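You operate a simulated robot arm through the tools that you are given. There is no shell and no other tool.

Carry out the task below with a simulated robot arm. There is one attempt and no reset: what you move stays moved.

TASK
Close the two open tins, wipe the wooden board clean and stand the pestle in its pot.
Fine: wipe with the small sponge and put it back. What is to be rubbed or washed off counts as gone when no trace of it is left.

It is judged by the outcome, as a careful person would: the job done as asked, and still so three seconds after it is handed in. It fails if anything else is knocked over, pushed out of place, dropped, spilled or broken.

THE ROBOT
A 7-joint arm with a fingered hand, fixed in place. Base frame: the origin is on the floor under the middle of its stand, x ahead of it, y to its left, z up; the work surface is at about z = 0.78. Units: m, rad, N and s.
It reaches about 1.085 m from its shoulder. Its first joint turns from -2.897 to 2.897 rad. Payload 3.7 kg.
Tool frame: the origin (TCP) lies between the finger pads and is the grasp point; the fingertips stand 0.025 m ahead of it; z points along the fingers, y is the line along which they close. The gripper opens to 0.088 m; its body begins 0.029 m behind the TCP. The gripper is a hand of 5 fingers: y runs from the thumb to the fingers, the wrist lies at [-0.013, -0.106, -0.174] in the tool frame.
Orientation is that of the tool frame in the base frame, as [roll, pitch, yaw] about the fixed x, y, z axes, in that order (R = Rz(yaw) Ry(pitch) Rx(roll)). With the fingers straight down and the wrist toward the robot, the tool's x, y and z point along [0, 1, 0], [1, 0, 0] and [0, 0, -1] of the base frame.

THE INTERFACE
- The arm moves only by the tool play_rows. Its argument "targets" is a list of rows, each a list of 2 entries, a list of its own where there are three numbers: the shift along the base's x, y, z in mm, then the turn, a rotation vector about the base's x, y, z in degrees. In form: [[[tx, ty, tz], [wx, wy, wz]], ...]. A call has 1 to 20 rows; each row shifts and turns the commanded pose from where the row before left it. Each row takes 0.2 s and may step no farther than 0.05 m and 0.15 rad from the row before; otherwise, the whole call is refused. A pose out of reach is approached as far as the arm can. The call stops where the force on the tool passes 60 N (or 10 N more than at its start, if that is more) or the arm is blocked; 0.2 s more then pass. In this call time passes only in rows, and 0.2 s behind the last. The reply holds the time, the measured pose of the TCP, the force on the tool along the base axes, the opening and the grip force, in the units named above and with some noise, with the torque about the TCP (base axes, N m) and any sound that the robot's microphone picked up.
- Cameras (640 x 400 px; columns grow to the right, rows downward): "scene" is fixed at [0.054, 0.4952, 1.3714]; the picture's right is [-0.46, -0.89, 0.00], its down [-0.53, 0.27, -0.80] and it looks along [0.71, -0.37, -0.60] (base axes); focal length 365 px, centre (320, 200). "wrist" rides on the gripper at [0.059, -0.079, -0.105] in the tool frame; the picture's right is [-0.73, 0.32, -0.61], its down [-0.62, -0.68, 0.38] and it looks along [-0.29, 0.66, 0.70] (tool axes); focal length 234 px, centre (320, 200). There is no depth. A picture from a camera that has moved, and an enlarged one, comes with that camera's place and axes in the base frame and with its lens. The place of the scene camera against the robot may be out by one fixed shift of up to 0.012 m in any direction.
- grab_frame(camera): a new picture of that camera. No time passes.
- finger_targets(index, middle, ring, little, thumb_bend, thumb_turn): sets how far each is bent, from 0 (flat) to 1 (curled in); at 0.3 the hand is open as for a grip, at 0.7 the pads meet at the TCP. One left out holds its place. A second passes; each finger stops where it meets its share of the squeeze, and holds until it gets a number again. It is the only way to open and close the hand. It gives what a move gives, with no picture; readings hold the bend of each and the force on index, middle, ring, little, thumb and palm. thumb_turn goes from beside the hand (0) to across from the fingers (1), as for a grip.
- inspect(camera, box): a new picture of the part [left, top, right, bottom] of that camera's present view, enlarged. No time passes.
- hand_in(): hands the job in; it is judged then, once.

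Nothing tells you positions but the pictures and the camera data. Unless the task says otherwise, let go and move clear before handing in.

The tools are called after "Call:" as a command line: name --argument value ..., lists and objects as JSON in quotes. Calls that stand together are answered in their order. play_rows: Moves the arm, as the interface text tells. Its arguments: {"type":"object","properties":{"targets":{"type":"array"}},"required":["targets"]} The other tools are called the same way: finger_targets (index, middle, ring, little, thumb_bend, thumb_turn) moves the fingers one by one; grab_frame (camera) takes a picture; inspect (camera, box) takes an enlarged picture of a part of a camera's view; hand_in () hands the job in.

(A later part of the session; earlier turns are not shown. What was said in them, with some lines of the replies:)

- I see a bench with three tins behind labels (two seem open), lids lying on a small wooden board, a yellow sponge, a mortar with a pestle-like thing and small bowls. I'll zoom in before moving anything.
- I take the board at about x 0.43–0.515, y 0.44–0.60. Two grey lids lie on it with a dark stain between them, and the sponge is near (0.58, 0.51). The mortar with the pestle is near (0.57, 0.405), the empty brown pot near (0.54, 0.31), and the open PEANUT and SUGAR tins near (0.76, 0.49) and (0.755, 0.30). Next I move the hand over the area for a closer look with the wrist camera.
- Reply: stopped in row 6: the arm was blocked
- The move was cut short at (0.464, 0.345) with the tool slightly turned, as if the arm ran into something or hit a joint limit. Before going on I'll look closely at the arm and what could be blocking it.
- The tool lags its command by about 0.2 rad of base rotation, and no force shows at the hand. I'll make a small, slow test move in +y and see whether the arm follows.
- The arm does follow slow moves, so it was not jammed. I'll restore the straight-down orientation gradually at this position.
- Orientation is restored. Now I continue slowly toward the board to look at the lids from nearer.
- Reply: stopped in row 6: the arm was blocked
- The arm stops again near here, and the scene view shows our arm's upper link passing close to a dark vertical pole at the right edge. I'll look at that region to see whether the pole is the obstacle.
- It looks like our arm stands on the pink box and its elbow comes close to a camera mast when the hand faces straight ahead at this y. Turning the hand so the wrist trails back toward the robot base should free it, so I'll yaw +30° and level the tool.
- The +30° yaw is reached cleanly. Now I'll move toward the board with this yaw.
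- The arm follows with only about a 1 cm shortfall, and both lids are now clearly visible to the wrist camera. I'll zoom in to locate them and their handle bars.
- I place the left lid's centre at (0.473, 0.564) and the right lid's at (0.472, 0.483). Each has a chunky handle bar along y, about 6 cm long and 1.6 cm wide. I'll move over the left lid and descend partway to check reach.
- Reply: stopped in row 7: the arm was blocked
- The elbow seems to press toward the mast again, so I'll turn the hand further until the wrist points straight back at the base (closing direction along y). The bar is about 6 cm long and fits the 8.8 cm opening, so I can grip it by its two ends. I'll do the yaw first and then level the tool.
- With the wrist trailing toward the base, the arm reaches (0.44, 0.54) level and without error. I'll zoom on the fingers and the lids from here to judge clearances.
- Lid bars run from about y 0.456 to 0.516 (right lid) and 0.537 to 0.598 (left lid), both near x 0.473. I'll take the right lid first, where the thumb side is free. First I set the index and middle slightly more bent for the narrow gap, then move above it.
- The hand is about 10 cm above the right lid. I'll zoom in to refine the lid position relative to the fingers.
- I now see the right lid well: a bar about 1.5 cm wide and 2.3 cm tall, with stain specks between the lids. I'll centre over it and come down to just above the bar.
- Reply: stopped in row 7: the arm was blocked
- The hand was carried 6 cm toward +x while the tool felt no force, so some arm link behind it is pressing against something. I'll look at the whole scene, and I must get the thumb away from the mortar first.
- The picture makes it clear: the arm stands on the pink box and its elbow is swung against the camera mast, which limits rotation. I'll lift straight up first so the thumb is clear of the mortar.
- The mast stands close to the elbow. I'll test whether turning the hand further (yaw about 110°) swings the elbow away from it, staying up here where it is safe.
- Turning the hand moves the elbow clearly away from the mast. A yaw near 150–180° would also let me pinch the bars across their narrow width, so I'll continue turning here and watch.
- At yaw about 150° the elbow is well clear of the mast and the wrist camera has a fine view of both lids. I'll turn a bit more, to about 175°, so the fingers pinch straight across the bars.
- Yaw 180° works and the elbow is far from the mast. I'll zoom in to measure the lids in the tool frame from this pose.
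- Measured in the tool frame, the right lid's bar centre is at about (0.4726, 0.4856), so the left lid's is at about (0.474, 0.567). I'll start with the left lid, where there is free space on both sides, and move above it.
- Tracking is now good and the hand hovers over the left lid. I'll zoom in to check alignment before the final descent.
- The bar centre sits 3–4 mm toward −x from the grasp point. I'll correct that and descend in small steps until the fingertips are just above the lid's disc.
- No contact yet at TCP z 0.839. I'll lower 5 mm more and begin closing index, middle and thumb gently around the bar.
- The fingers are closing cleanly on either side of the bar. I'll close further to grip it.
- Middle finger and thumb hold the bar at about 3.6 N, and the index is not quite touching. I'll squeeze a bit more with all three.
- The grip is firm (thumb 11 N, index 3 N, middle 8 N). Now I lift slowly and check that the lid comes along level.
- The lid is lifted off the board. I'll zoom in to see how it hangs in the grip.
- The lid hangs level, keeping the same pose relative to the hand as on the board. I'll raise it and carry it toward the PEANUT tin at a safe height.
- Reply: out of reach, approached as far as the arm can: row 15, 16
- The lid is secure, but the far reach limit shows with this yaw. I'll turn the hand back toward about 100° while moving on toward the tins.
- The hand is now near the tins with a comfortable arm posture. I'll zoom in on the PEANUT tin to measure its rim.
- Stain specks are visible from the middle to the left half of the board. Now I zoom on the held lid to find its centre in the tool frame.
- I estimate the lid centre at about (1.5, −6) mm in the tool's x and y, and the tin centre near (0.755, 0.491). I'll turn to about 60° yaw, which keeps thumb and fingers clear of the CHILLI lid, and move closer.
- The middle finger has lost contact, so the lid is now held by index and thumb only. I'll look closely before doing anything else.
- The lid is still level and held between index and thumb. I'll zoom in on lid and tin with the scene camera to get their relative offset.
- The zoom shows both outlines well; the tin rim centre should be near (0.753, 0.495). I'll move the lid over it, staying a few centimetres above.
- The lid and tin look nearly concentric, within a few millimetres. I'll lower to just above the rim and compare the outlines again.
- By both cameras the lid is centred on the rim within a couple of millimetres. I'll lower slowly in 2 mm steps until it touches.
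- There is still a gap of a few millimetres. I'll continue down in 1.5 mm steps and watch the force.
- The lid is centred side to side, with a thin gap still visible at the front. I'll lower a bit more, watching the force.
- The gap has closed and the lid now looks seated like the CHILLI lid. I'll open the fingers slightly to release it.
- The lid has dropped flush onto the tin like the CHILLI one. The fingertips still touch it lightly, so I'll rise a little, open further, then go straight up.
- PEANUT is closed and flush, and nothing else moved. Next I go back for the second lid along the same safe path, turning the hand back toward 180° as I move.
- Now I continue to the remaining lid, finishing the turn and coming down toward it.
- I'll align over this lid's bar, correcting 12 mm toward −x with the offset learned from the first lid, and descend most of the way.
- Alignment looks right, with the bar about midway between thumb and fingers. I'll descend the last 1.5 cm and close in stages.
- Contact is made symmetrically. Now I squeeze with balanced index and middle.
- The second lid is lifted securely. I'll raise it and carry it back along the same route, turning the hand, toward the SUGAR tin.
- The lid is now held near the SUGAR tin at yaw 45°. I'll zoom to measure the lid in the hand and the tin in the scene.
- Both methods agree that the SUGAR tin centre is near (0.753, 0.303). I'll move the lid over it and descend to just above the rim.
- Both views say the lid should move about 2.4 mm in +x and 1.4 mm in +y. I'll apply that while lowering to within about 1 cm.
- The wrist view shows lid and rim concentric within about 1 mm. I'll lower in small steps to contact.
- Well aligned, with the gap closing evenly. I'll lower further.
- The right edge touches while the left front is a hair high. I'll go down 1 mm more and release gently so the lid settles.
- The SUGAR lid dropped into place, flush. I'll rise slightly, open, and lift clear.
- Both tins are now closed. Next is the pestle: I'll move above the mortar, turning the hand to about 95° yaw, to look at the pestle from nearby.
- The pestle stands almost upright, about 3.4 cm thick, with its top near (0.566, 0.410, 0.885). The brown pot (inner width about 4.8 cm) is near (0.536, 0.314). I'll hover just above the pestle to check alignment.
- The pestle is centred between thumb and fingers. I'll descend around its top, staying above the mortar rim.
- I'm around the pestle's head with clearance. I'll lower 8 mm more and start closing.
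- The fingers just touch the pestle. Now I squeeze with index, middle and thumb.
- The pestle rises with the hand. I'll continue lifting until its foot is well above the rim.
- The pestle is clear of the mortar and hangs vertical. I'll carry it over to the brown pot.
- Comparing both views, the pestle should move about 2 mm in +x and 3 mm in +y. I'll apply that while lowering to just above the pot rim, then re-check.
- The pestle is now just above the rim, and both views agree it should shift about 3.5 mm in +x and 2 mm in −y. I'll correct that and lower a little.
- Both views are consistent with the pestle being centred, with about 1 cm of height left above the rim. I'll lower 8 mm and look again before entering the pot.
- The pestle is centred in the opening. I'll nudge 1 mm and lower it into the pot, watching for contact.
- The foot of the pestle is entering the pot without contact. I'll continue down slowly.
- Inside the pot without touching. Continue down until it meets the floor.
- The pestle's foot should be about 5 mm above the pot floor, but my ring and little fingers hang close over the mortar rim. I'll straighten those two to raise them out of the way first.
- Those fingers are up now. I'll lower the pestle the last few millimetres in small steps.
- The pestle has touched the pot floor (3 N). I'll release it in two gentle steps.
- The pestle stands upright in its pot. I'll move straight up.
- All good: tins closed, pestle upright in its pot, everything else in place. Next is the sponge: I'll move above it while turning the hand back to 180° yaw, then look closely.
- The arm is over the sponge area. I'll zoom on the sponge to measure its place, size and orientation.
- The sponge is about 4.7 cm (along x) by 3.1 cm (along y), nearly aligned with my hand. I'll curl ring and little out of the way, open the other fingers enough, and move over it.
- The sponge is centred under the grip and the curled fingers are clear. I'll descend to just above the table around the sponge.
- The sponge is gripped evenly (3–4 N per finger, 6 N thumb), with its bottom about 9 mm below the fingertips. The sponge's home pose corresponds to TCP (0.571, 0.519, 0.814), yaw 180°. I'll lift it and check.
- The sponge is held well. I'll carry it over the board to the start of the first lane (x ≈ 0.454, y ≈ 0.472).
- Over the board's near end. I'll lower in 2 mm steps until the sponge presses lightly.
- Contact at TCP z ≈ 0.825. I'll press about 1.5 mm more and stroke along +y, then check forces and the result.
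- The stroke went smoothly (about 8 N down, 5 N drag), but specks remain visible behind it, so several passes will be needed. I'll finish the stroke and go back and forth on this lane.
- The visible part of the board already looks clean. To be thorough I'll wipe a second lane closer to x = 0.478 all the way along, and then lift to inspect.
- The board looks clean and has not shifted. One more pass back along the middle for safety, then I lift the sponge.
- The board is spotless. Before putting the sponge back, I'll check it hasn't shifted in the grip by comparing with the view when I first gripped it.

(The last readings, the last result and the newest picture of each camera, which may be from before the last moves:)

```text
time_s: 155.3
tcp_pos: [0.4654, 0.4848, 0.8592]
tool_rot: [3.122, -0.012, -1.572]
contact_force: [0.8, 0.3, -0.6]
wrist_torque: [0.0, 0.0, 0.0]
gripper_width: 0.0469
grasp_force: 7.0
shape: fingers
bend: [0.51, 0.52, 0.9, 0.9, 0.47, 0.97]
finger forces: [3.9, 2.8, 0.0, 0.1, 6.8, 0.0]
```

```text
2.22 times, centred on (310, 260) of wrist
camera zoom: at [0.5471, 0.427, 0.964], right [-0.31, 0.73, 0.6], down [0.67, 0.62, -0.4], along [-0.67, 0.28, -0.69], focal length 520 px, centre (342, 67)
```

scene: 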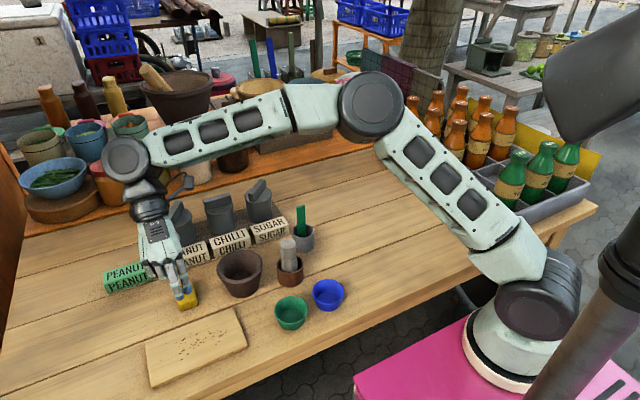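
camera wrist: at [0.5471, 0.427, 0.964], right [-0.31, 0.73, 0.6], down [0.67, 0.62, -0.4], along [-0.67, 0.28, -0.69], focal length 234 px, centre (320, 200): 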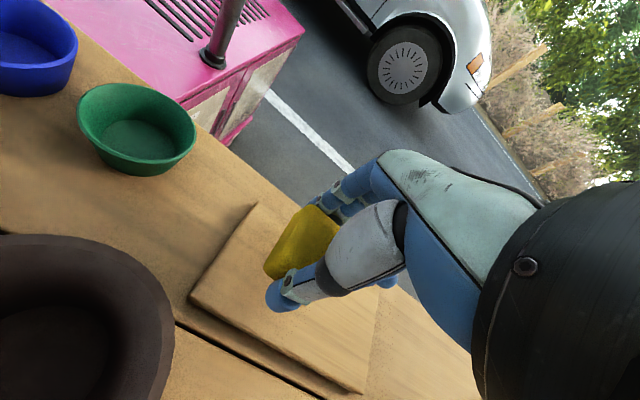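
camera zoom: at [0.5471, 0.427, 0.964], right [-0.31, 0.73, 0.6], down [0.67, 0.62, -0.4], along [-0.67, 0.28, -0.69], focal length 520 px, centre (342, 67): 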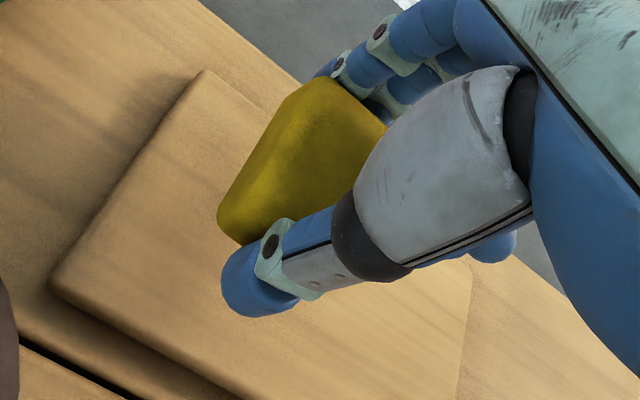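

The sponge sits the same in the hand as when I picked it up. Closing had pulled it about 4 mm toward −x and 2 mm toward −y, so I'll return it with that offset compensated.

Call:
play_rows --targets '[[[0, 9, 4], [0, 0, 0]], [[0, 10, 0], [0, 0, 0]], [[4, 10, 0], [0, 0, 0]], [[12, 4, 0], [0, 0, 0]], [[12, 3, 0], [0, 0, 0]], [[12, 0, 0], [0, 0, 0]], [[12, 0, 0], [0, 0, 0]], [[12, 0, 0], [0, 0, 0]], [[12, 0, 0], [0, 0, 0]], [[12, 0, 0], [0, 0, 0]], [[12, 0, 0], [0, 0, 0]], [[9, 0, 0], [0, 0, 0]], [[0, 0, -8], [0, 0, 0]], [[0, 0, -8], [0, 0, 0]], [[0, 0, -8], [0, 0, 0]], [[0, 0, 0], [0, 0, 0]]]'

Call:
inspect --camera "wrist" --box '[160, 150, 400, 350]'

Call:
inspect --camera "scene" --box '[130, 230, 260, 390]'

```text
time_s: 158.8
tcp_pos: [0.5731, 0.5209, 0.8379]
tool_rot: [3.122, -0.013, -1.57]
contact_force: [-0.1, -0.5, -0.2]
wrist_torque: [-0.04, 0.03, -0.01]
gripper_width: 0.0467
grasp_force: 6.6
shape: fingers
bend: [0.51, 0.52, 0.9, 0.9, 0.47, 0.97]
finger forces: [4.0, 2.8, 0.0, 0.0, 6.9, 0.1]
```

```text
2.00 times, centred on (280, 250) of wrist
camera zoom: at [0.6562, 0.4628, 0.9431], right [-0.31, 0.73, 0.6], down [0.67, 0.62, -0.4], along [-0.67, 0.28, -0.69], focal length 468 px, centre (400, 100)
```

zoom: 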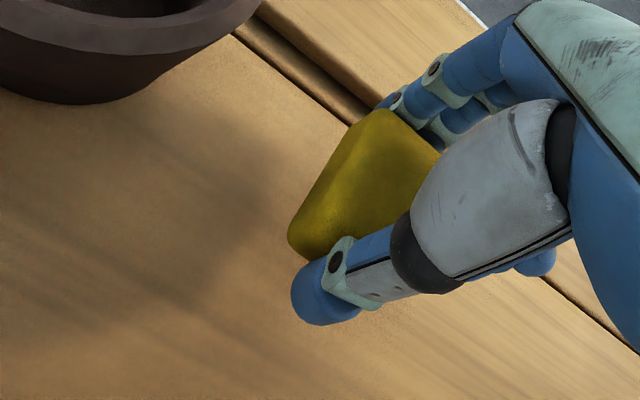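

```text
2.50 times, centred on (195, 310) of scene
camera zoom: at [0.054, 0.4952, 1.3714], right [-0.46, -0.89, 0.0], down [-0.53, 0.27, -0.8], along [0.71, -0.37, -0.6], focal length 913 px, centre (632, -75)
```

zoom: 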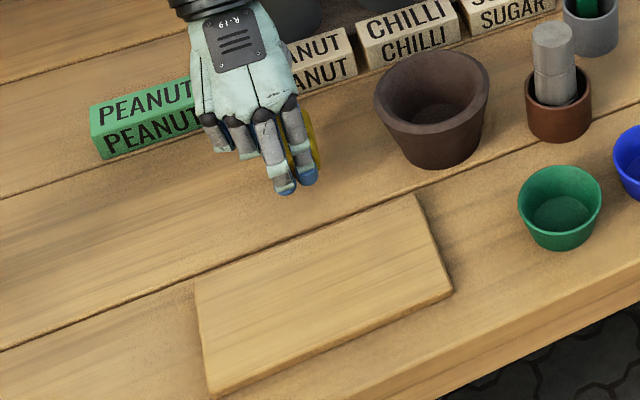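

Call:
play_rows --targets '[[[1.2, 0, -8], [0, 0, 0]], [[0, 0, -7], [0, 0, 0]], [[0, 0, -4], [0, 0, 0]], [[0, 0, -2], [0, 0, 0]], [[0, 0, 0], [0, 0, 0]]]'

Call:
play_rows --targets '[[[0, 0, -1.5], [0, 0, 0]], [[0, 0, 0], [0, 0, 0]]]'

```text
time_s: 159.9
tcp_pos: [0.5744, 0.521, 0.8176]
tool_rot: [3.123, -0.011, -1.572]
contact_force: [0.5, 0.1, -0.3]
wrist_torque: [0.02, 0.03, -0.01]
gripper_width: 0.0468
grasp_force: 6.8
shape: fingers
bend: [0.51, 0.52, 0.9, 0.9, 0.47, 0.97]
finger forces: [4.0, 2.7, 0.1, 0.1, 7.0, 0.1]
```

```text
time_s: 160.6
tcp_pos: [0.5742, 0.5218, 0.8162]
tool_rot: [3.123, -0.012, -1.57]
contact_force: [-1.1, -0.1, -0.3]
wrist_torque: [0.01, 0.0, 0.0]
gripper_width: 0.0467
grasp_force: 7.1
shape: fingers
bend: [0.51, 0.52, 0.9, 0.9, 0.47, 0.97]
finger forces: [3.9, 2.8, 0.0, 0.0, 6.8, 0.1]
```

Call:
play_rows --targets '[[[0, 0, -1.5], [0, 0, 0]], [[0, 0, 0], [0, 0, 0]]]'

Call:
play_rows --targets '[[[0, 0, -1], [0, 0, 0]], [[0, 0, 0], [0, 0, 0]]]'

```text
time_s: 161.2
tcp_pos: [0.5753, 0.5199, 0.8135]
tool_rot: [3.121, -0.013, -1.57]
contact_force: [0.7, 0.5, 1.0]
wrist_torque: [0.0, -0.02, 0.02]
gripper_width: 0.0468
grasp_force: 7.1
shape: fingers
bend: [0.51, 0.52, 0.9, 0.9, 0.47, 0.97]
finger forces: [3.8, 2.8, 0.0, 0.0, 7.0, 0.1]
```

```text
time_s: 161.8
tcp_pos: [0.5751, 0.5206, 0.8133]
tool_rot: [3.122, -0.013, -1.57]
contact_force: [0.6, 0.1, -1.3]
wrist_torque: [-0.02, -0.01, -0.02]
gripper_width: 0.0469
grasp_force: 6.7
shape: fingers
bend: [0.51, 0.52, 0.9, 0.9, 0.47, 0.97]
finger forces: [3.9, 2.8, 0.1, 0.0, 6.9, 0.0]
```

Call:
play_rows --targets '[[[0, 0, -1], [0, 0, 0]], [[0, 0, 0], [0, 0, 0]]]'

Call:
inspect --camera "scene" --box '[150, 260, 230, 320]'

```text
time_s: 162.3
tcp_pos: [0.5749, 0.5202, 0.8133]
tool_rot: [3.124, -0.013, -1.57]
contact_force: [0.3, -0.3, 0.9]
wrist_torque: [-0.02, -0.01, 0.01]
gripper_width: 0.0466
grasp_force: 6.4
shape: fingers
bend: [0.51, 0.52, 0.9, 0.9, 0.47, 0.97]
finger forces: [3.9, 2.8, 0.0, 0.0, 6.9, 0.0]
```

```text
6.67 times, centred on (190, 290) of scene
camera zoom: at [0.054, 0.4952, 1.3714], right [-0.46, -0.89, 0.0], down [-0.53, 0.27, -0.8], along [0.71, -0.37, -0.6], focal length 2435 px, centre (1187, -400)
```

zoom: 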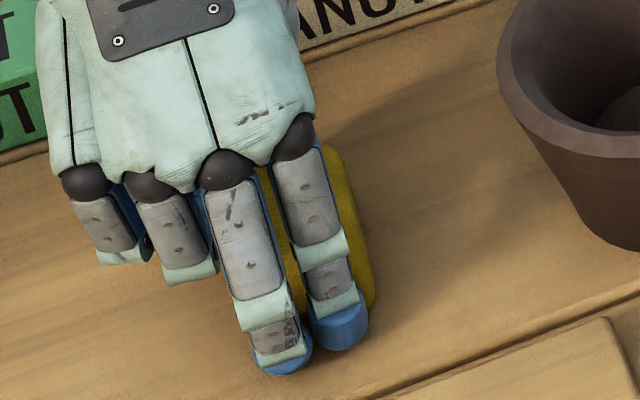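

Call:
play_rows --targets '[[[0, 0, -1], [0, 0, 0]], [[0, 0, 0], [0, 0, 0]]]'

```text
time_s: 162.9
tcp_pos: [0.575, 0.5208, 0.8118]
tool_rot: [3.124, -0.012, -1.569]
contact_force: [0.9, -0.7, 2.5]
wrist_torque: [0.01, 0.02, 0.01]
gripper_width: 0.0469
grasp_force: 7.1
shape: fingers
bend: [0.51, 0.52, 0.9, 0.9, 0.47, 0.97]
finger forces: [3.8, 2.8, 0.1, 0.0, 7.8, 0.0]
```

The sponge rests on the table again. I'll release it gently.

Call:
finger_targets --index 0.46 --middle 0.45 --thumb_bend 0.42

Call:
finger_targets --index 0.4 --middle 0.37 --thumb_bend 0.36

Call:
play_rows --targets '[[[0, 0, 5], [0, 0, 0]], [[0, 0, 8], [0, 0, 0]], [[0, 0, 12], [0, 0, 0]], [[0, 0, 15], [0, 0, 0]], [[0, 0, 15], [0, 0, 0]], [[0, 0, 15], [0, 0, 0]], [[0, 0, 15], [0, 0, 0]], [[0, 0, 15], [0, 0, 0]], [[0, 0, 15], [0, 0, 0]], [[0, 0, 15], [0, 0, 0]], [[0, 0, 0], [0, 0, 0]]]'

Call:
grab_frame --camera "scene"

Call:
inspect --camera "scene" --box '[160, 270, 220, 320]'

Call:
grab_frame --camera "wrist"

```text
time_s: 163.9
tcp_pos: [0.5749, 0.5205, 0.811]
tool_rot: [3.123, -0.011, -1.571]
contact_force: [0.2, 0.4, 0.6]
wrist_torque: [-0.03, 0.02, 0.0]
gripper_width: 0.0545
grasp_force: 0.1
shape: fingers
bend: [0.46, 0.45, 0.9, 0.9, 0.42, 0.97]
finger forces: [0.1, 0.0, 0.1, 0.0, 0.0, 0.0]
```

```text
time_s: 164.9
tcp_pos: [0.5743, 0.5217, 0.8112]
tool_rot: [3.122, -0.011, -1.571]
contact_force: [1.2, -0.1, 0.4]
wrist_torque: [-0.02, 0.01, 0.04]
gripper_width: 0.0677
grasp_force: 0.1
shape: fingers
bend: [0.4, 0.37, 0.9, 0.9, 0.36, 0.97]
finger forces: [0.1, 0.0, 0.0, 0.0, 0.0, 0.0]
```

```text
time_s: 167.3
tcp_pos: [0.5739, 0.52, 0.9415]
tool_rot: [3.125, -0.013, -1.57]
contact_force: [0.1, 0.2, -0.9]
wrist_torque: [-0.02, 0.02, 0.0]
gripper_width: 0.0674
grasp_force: 0.1
shape: fingers
bend: [0.4, 0.37, 0.9, 0.9, 0.36, 0.97]
finger forces: [0.1, 0.0, 0.1, 0.0, 0.0, 0.1]
```

```text
taken
```

scene: 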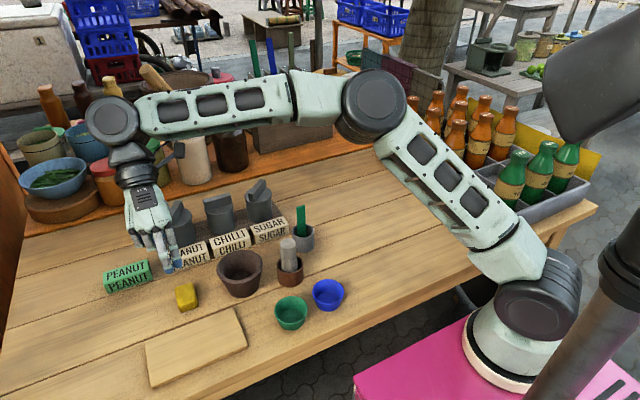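

```text
8.00 times, centred on (190, 295) of scene
camera zoom: at [0.054, 0.4952, 1.3714], right [-0.46, -0.89, 0.0], down [-0.53, 0.27, -0.8], along [0.71, -0.37, -0.6], focal length 2922 px, centre (1360, -560)
```

zoom: 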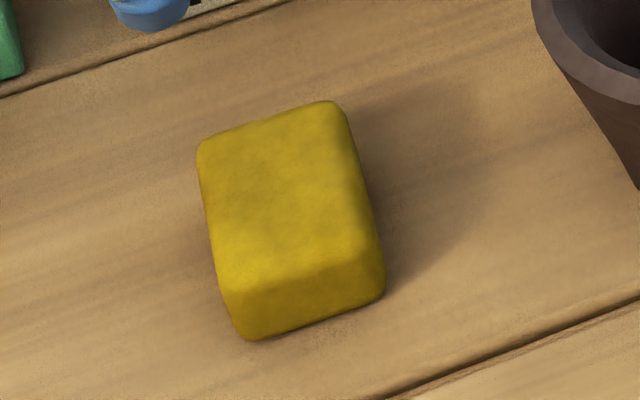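

```text
taken
camera wrist: at [0.6572, 0.4622, 1.0465], right [-0.31, 0.73, 0.6], down [0.67, 0.62, -0.4], along [-0.67, 0.28, -0.69], focal length 234 px, centre (320, 200)
```

wrist: 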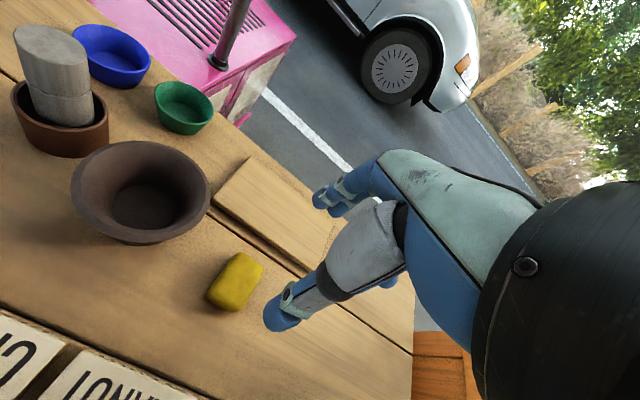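

The sponge is back within about 2 mm of its original place. I'll take final close looks at the board, tins, pestle and everything else.

Call:
inspect --camera "scene" --box '[140, 300, 255, 390]'

Call:
inspect --camera "scene" --box '[150, 170, 330, 300]'

Call:
inspect --camera "wrist" --box '[190, 140, 350, 280]'

Call:
inspect --camera "scene" --box '[260, 220, 350, 330]'

```text
4.44 times, centred on (198, 345) of scene
camera zoom: at [0.054, 0.4952, 1.3714], right [-0.46, -0.89, 0.0], down [-0.53, 0.27, -0.8], along [0.71, -0.37, -0.6], focal length 1624 px, centre (864, -444)
```

zoom: 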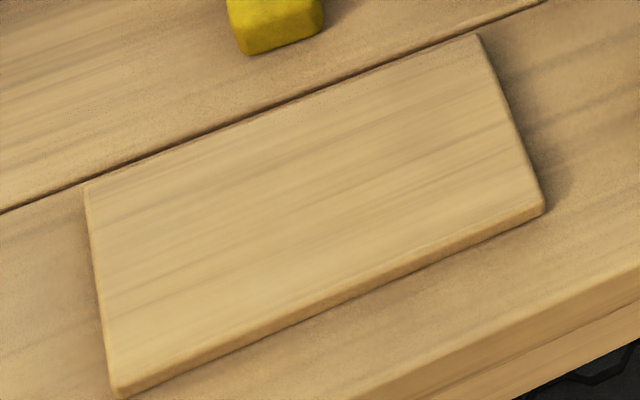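

```text
3.08 times, centred on (240, 235) of scene
camera zoom: at [0.054, 0.4952, 1.3714], right [-0.46, -0.89, 0.0], down [-0.53, 0.27, -0.8], along [0.71, -0.37, -0.6], focal length 1124 px, centre (566, 92)
```

zoom: 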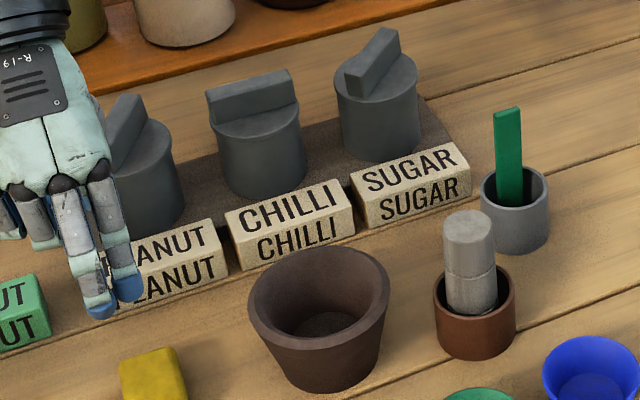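

```text
2.86 times, centred on (270, 210) of wrist
camera zoom: at [0.6572, 0.4622, 1.0465], right [-0.31, 0.73, 0.6], down [0.67, 0.62, -0.4], along [-0.67, 0.28, -0.69], focal length 669 px, centre (463, 171)
```

zoom: 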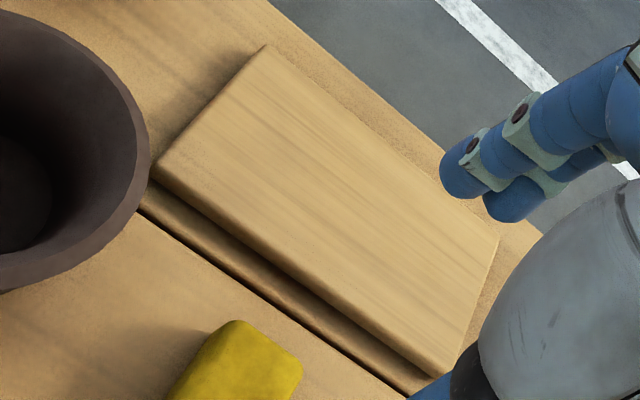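

```text
3.64 times, centred on (305, 275) of scene
camera zoom: at [0.054, 0.4952, 1.3714], right [-0.46, -0.89, 0.0], down [-0.53, 0.27, -0.8], along [0.71, -0.37, -0.6], focal length 1328 px, centre (374, -73)
```

zoom: 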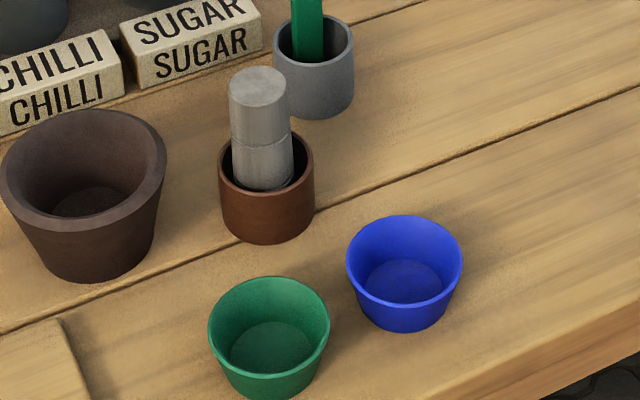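

Board is spotless, both lids are flush, the pestle stands in its pot, the sponge is home, and all other things are where they were. I'll raise the hand clear and relax the fingers before handing in.

Call:
play_rows --targets '[[[0, 0, 15], [0, 0, 0]], [[0, 0, 15], [0, 0, 0]], [[0, 0, 15], [0, 0, 0]], [[0, 0, 10], [0, 0, 0]], [[0, 0, 0], [0, 0, 0]]]'

Call:
finger_targets --index 0.3 --middle 0.3 --ring 0.3 --little 0.3 --thumb_bend 0.3

Call:
grab_frame --camera "scene"

Call:
inspect --camera "scene" --box '[90, 160, 350, 390]'

```text
time_s: 168.6
tcp_pos: [0.5758, 0.5202, 0.9949]
tool_rot: [3.121, -0.012, -1.572]
contact_force: [-0.1, 0.1, 0.0]
wrist_torque: [0.01, 0.0, 0.04]
gripper_width: 0.0675
grasp_force: 0.2
shape: fingers
bend: [0.4, 0.37, 0.9, 0.9, 0.36, 0.97]
finger forces: [0.0, 0.0, 0.1, 0.1, 0.0, 0.0]
```

```text
time_s: 169.6
tcp_pos: [0.5751, 0.5206, 0.9958]
tool_rot: [3.122, -0.013, -1.571]
contact_force: [0.3, 0.2, -0.8]
wrist_torque: [0.02, -0.04, 0.01]
gripper_width: 0.0845
grasp_force: 0.0
shape: fingers
bend: [0.3, 0.3, 0.3, 0.3, 0.3, 0.97]
finger forces: [0.0, 0.0, 0.0, 0.1, 0.0, 0.1]
```

```text
taken
```

scene: 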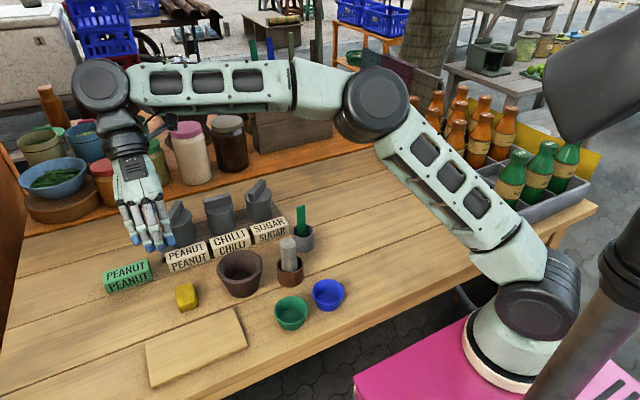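

```text
1.74 times, centred on (220, 275) of scene
camera zoom: at [0.054, 0.4952, 1.3714], right [-0.46, -0.89, 0.0], down [-0.53, 0.27, -0.8], along [0.71, -0.37, -0.6], focal length 635 px, centre (494, 70)
```

zoom: 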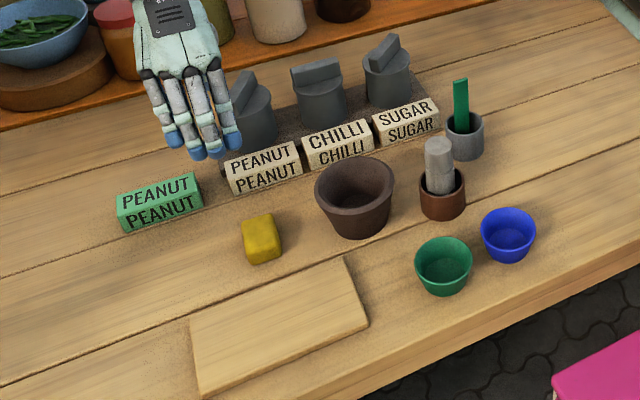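

Everything is as asked: PEANUT and SUGAR are closed, the board is clean, the pestle stands in the brown pot and the sponge is back in its place. The hand is empty and clear, so I'm handing in.

Call:
hand_in

```text
The job is handed in.
```

I closed the PEANUT and SUGAR tins, wiped the board until no specks showed, and stood the pestle in the brown pot. The job is handed in, but I got no verdict back.

- **Tins:** both lids dropped flush, like the CHILLI lid. Their handle bars sit at an angle rather than in line with CHILLI's.
- **Board:** I wiped it with the small sponge in several passes. No trace shows in close-ups from either camera, and the board did not shift.
- **Sponge:** it is back within about 2 mm of where it started.
- **Pestle:** I took "its pot" to be the empty brown pot, since the pestle was already standing in the mortar at the start. It stands upright there.

The arm was stopped several times early on, most likely by its elbow reaching the camera mast, and once swung off course close to the mortar. Nothing was knocked over or spilled, and in the final pictures everything else is where it was.
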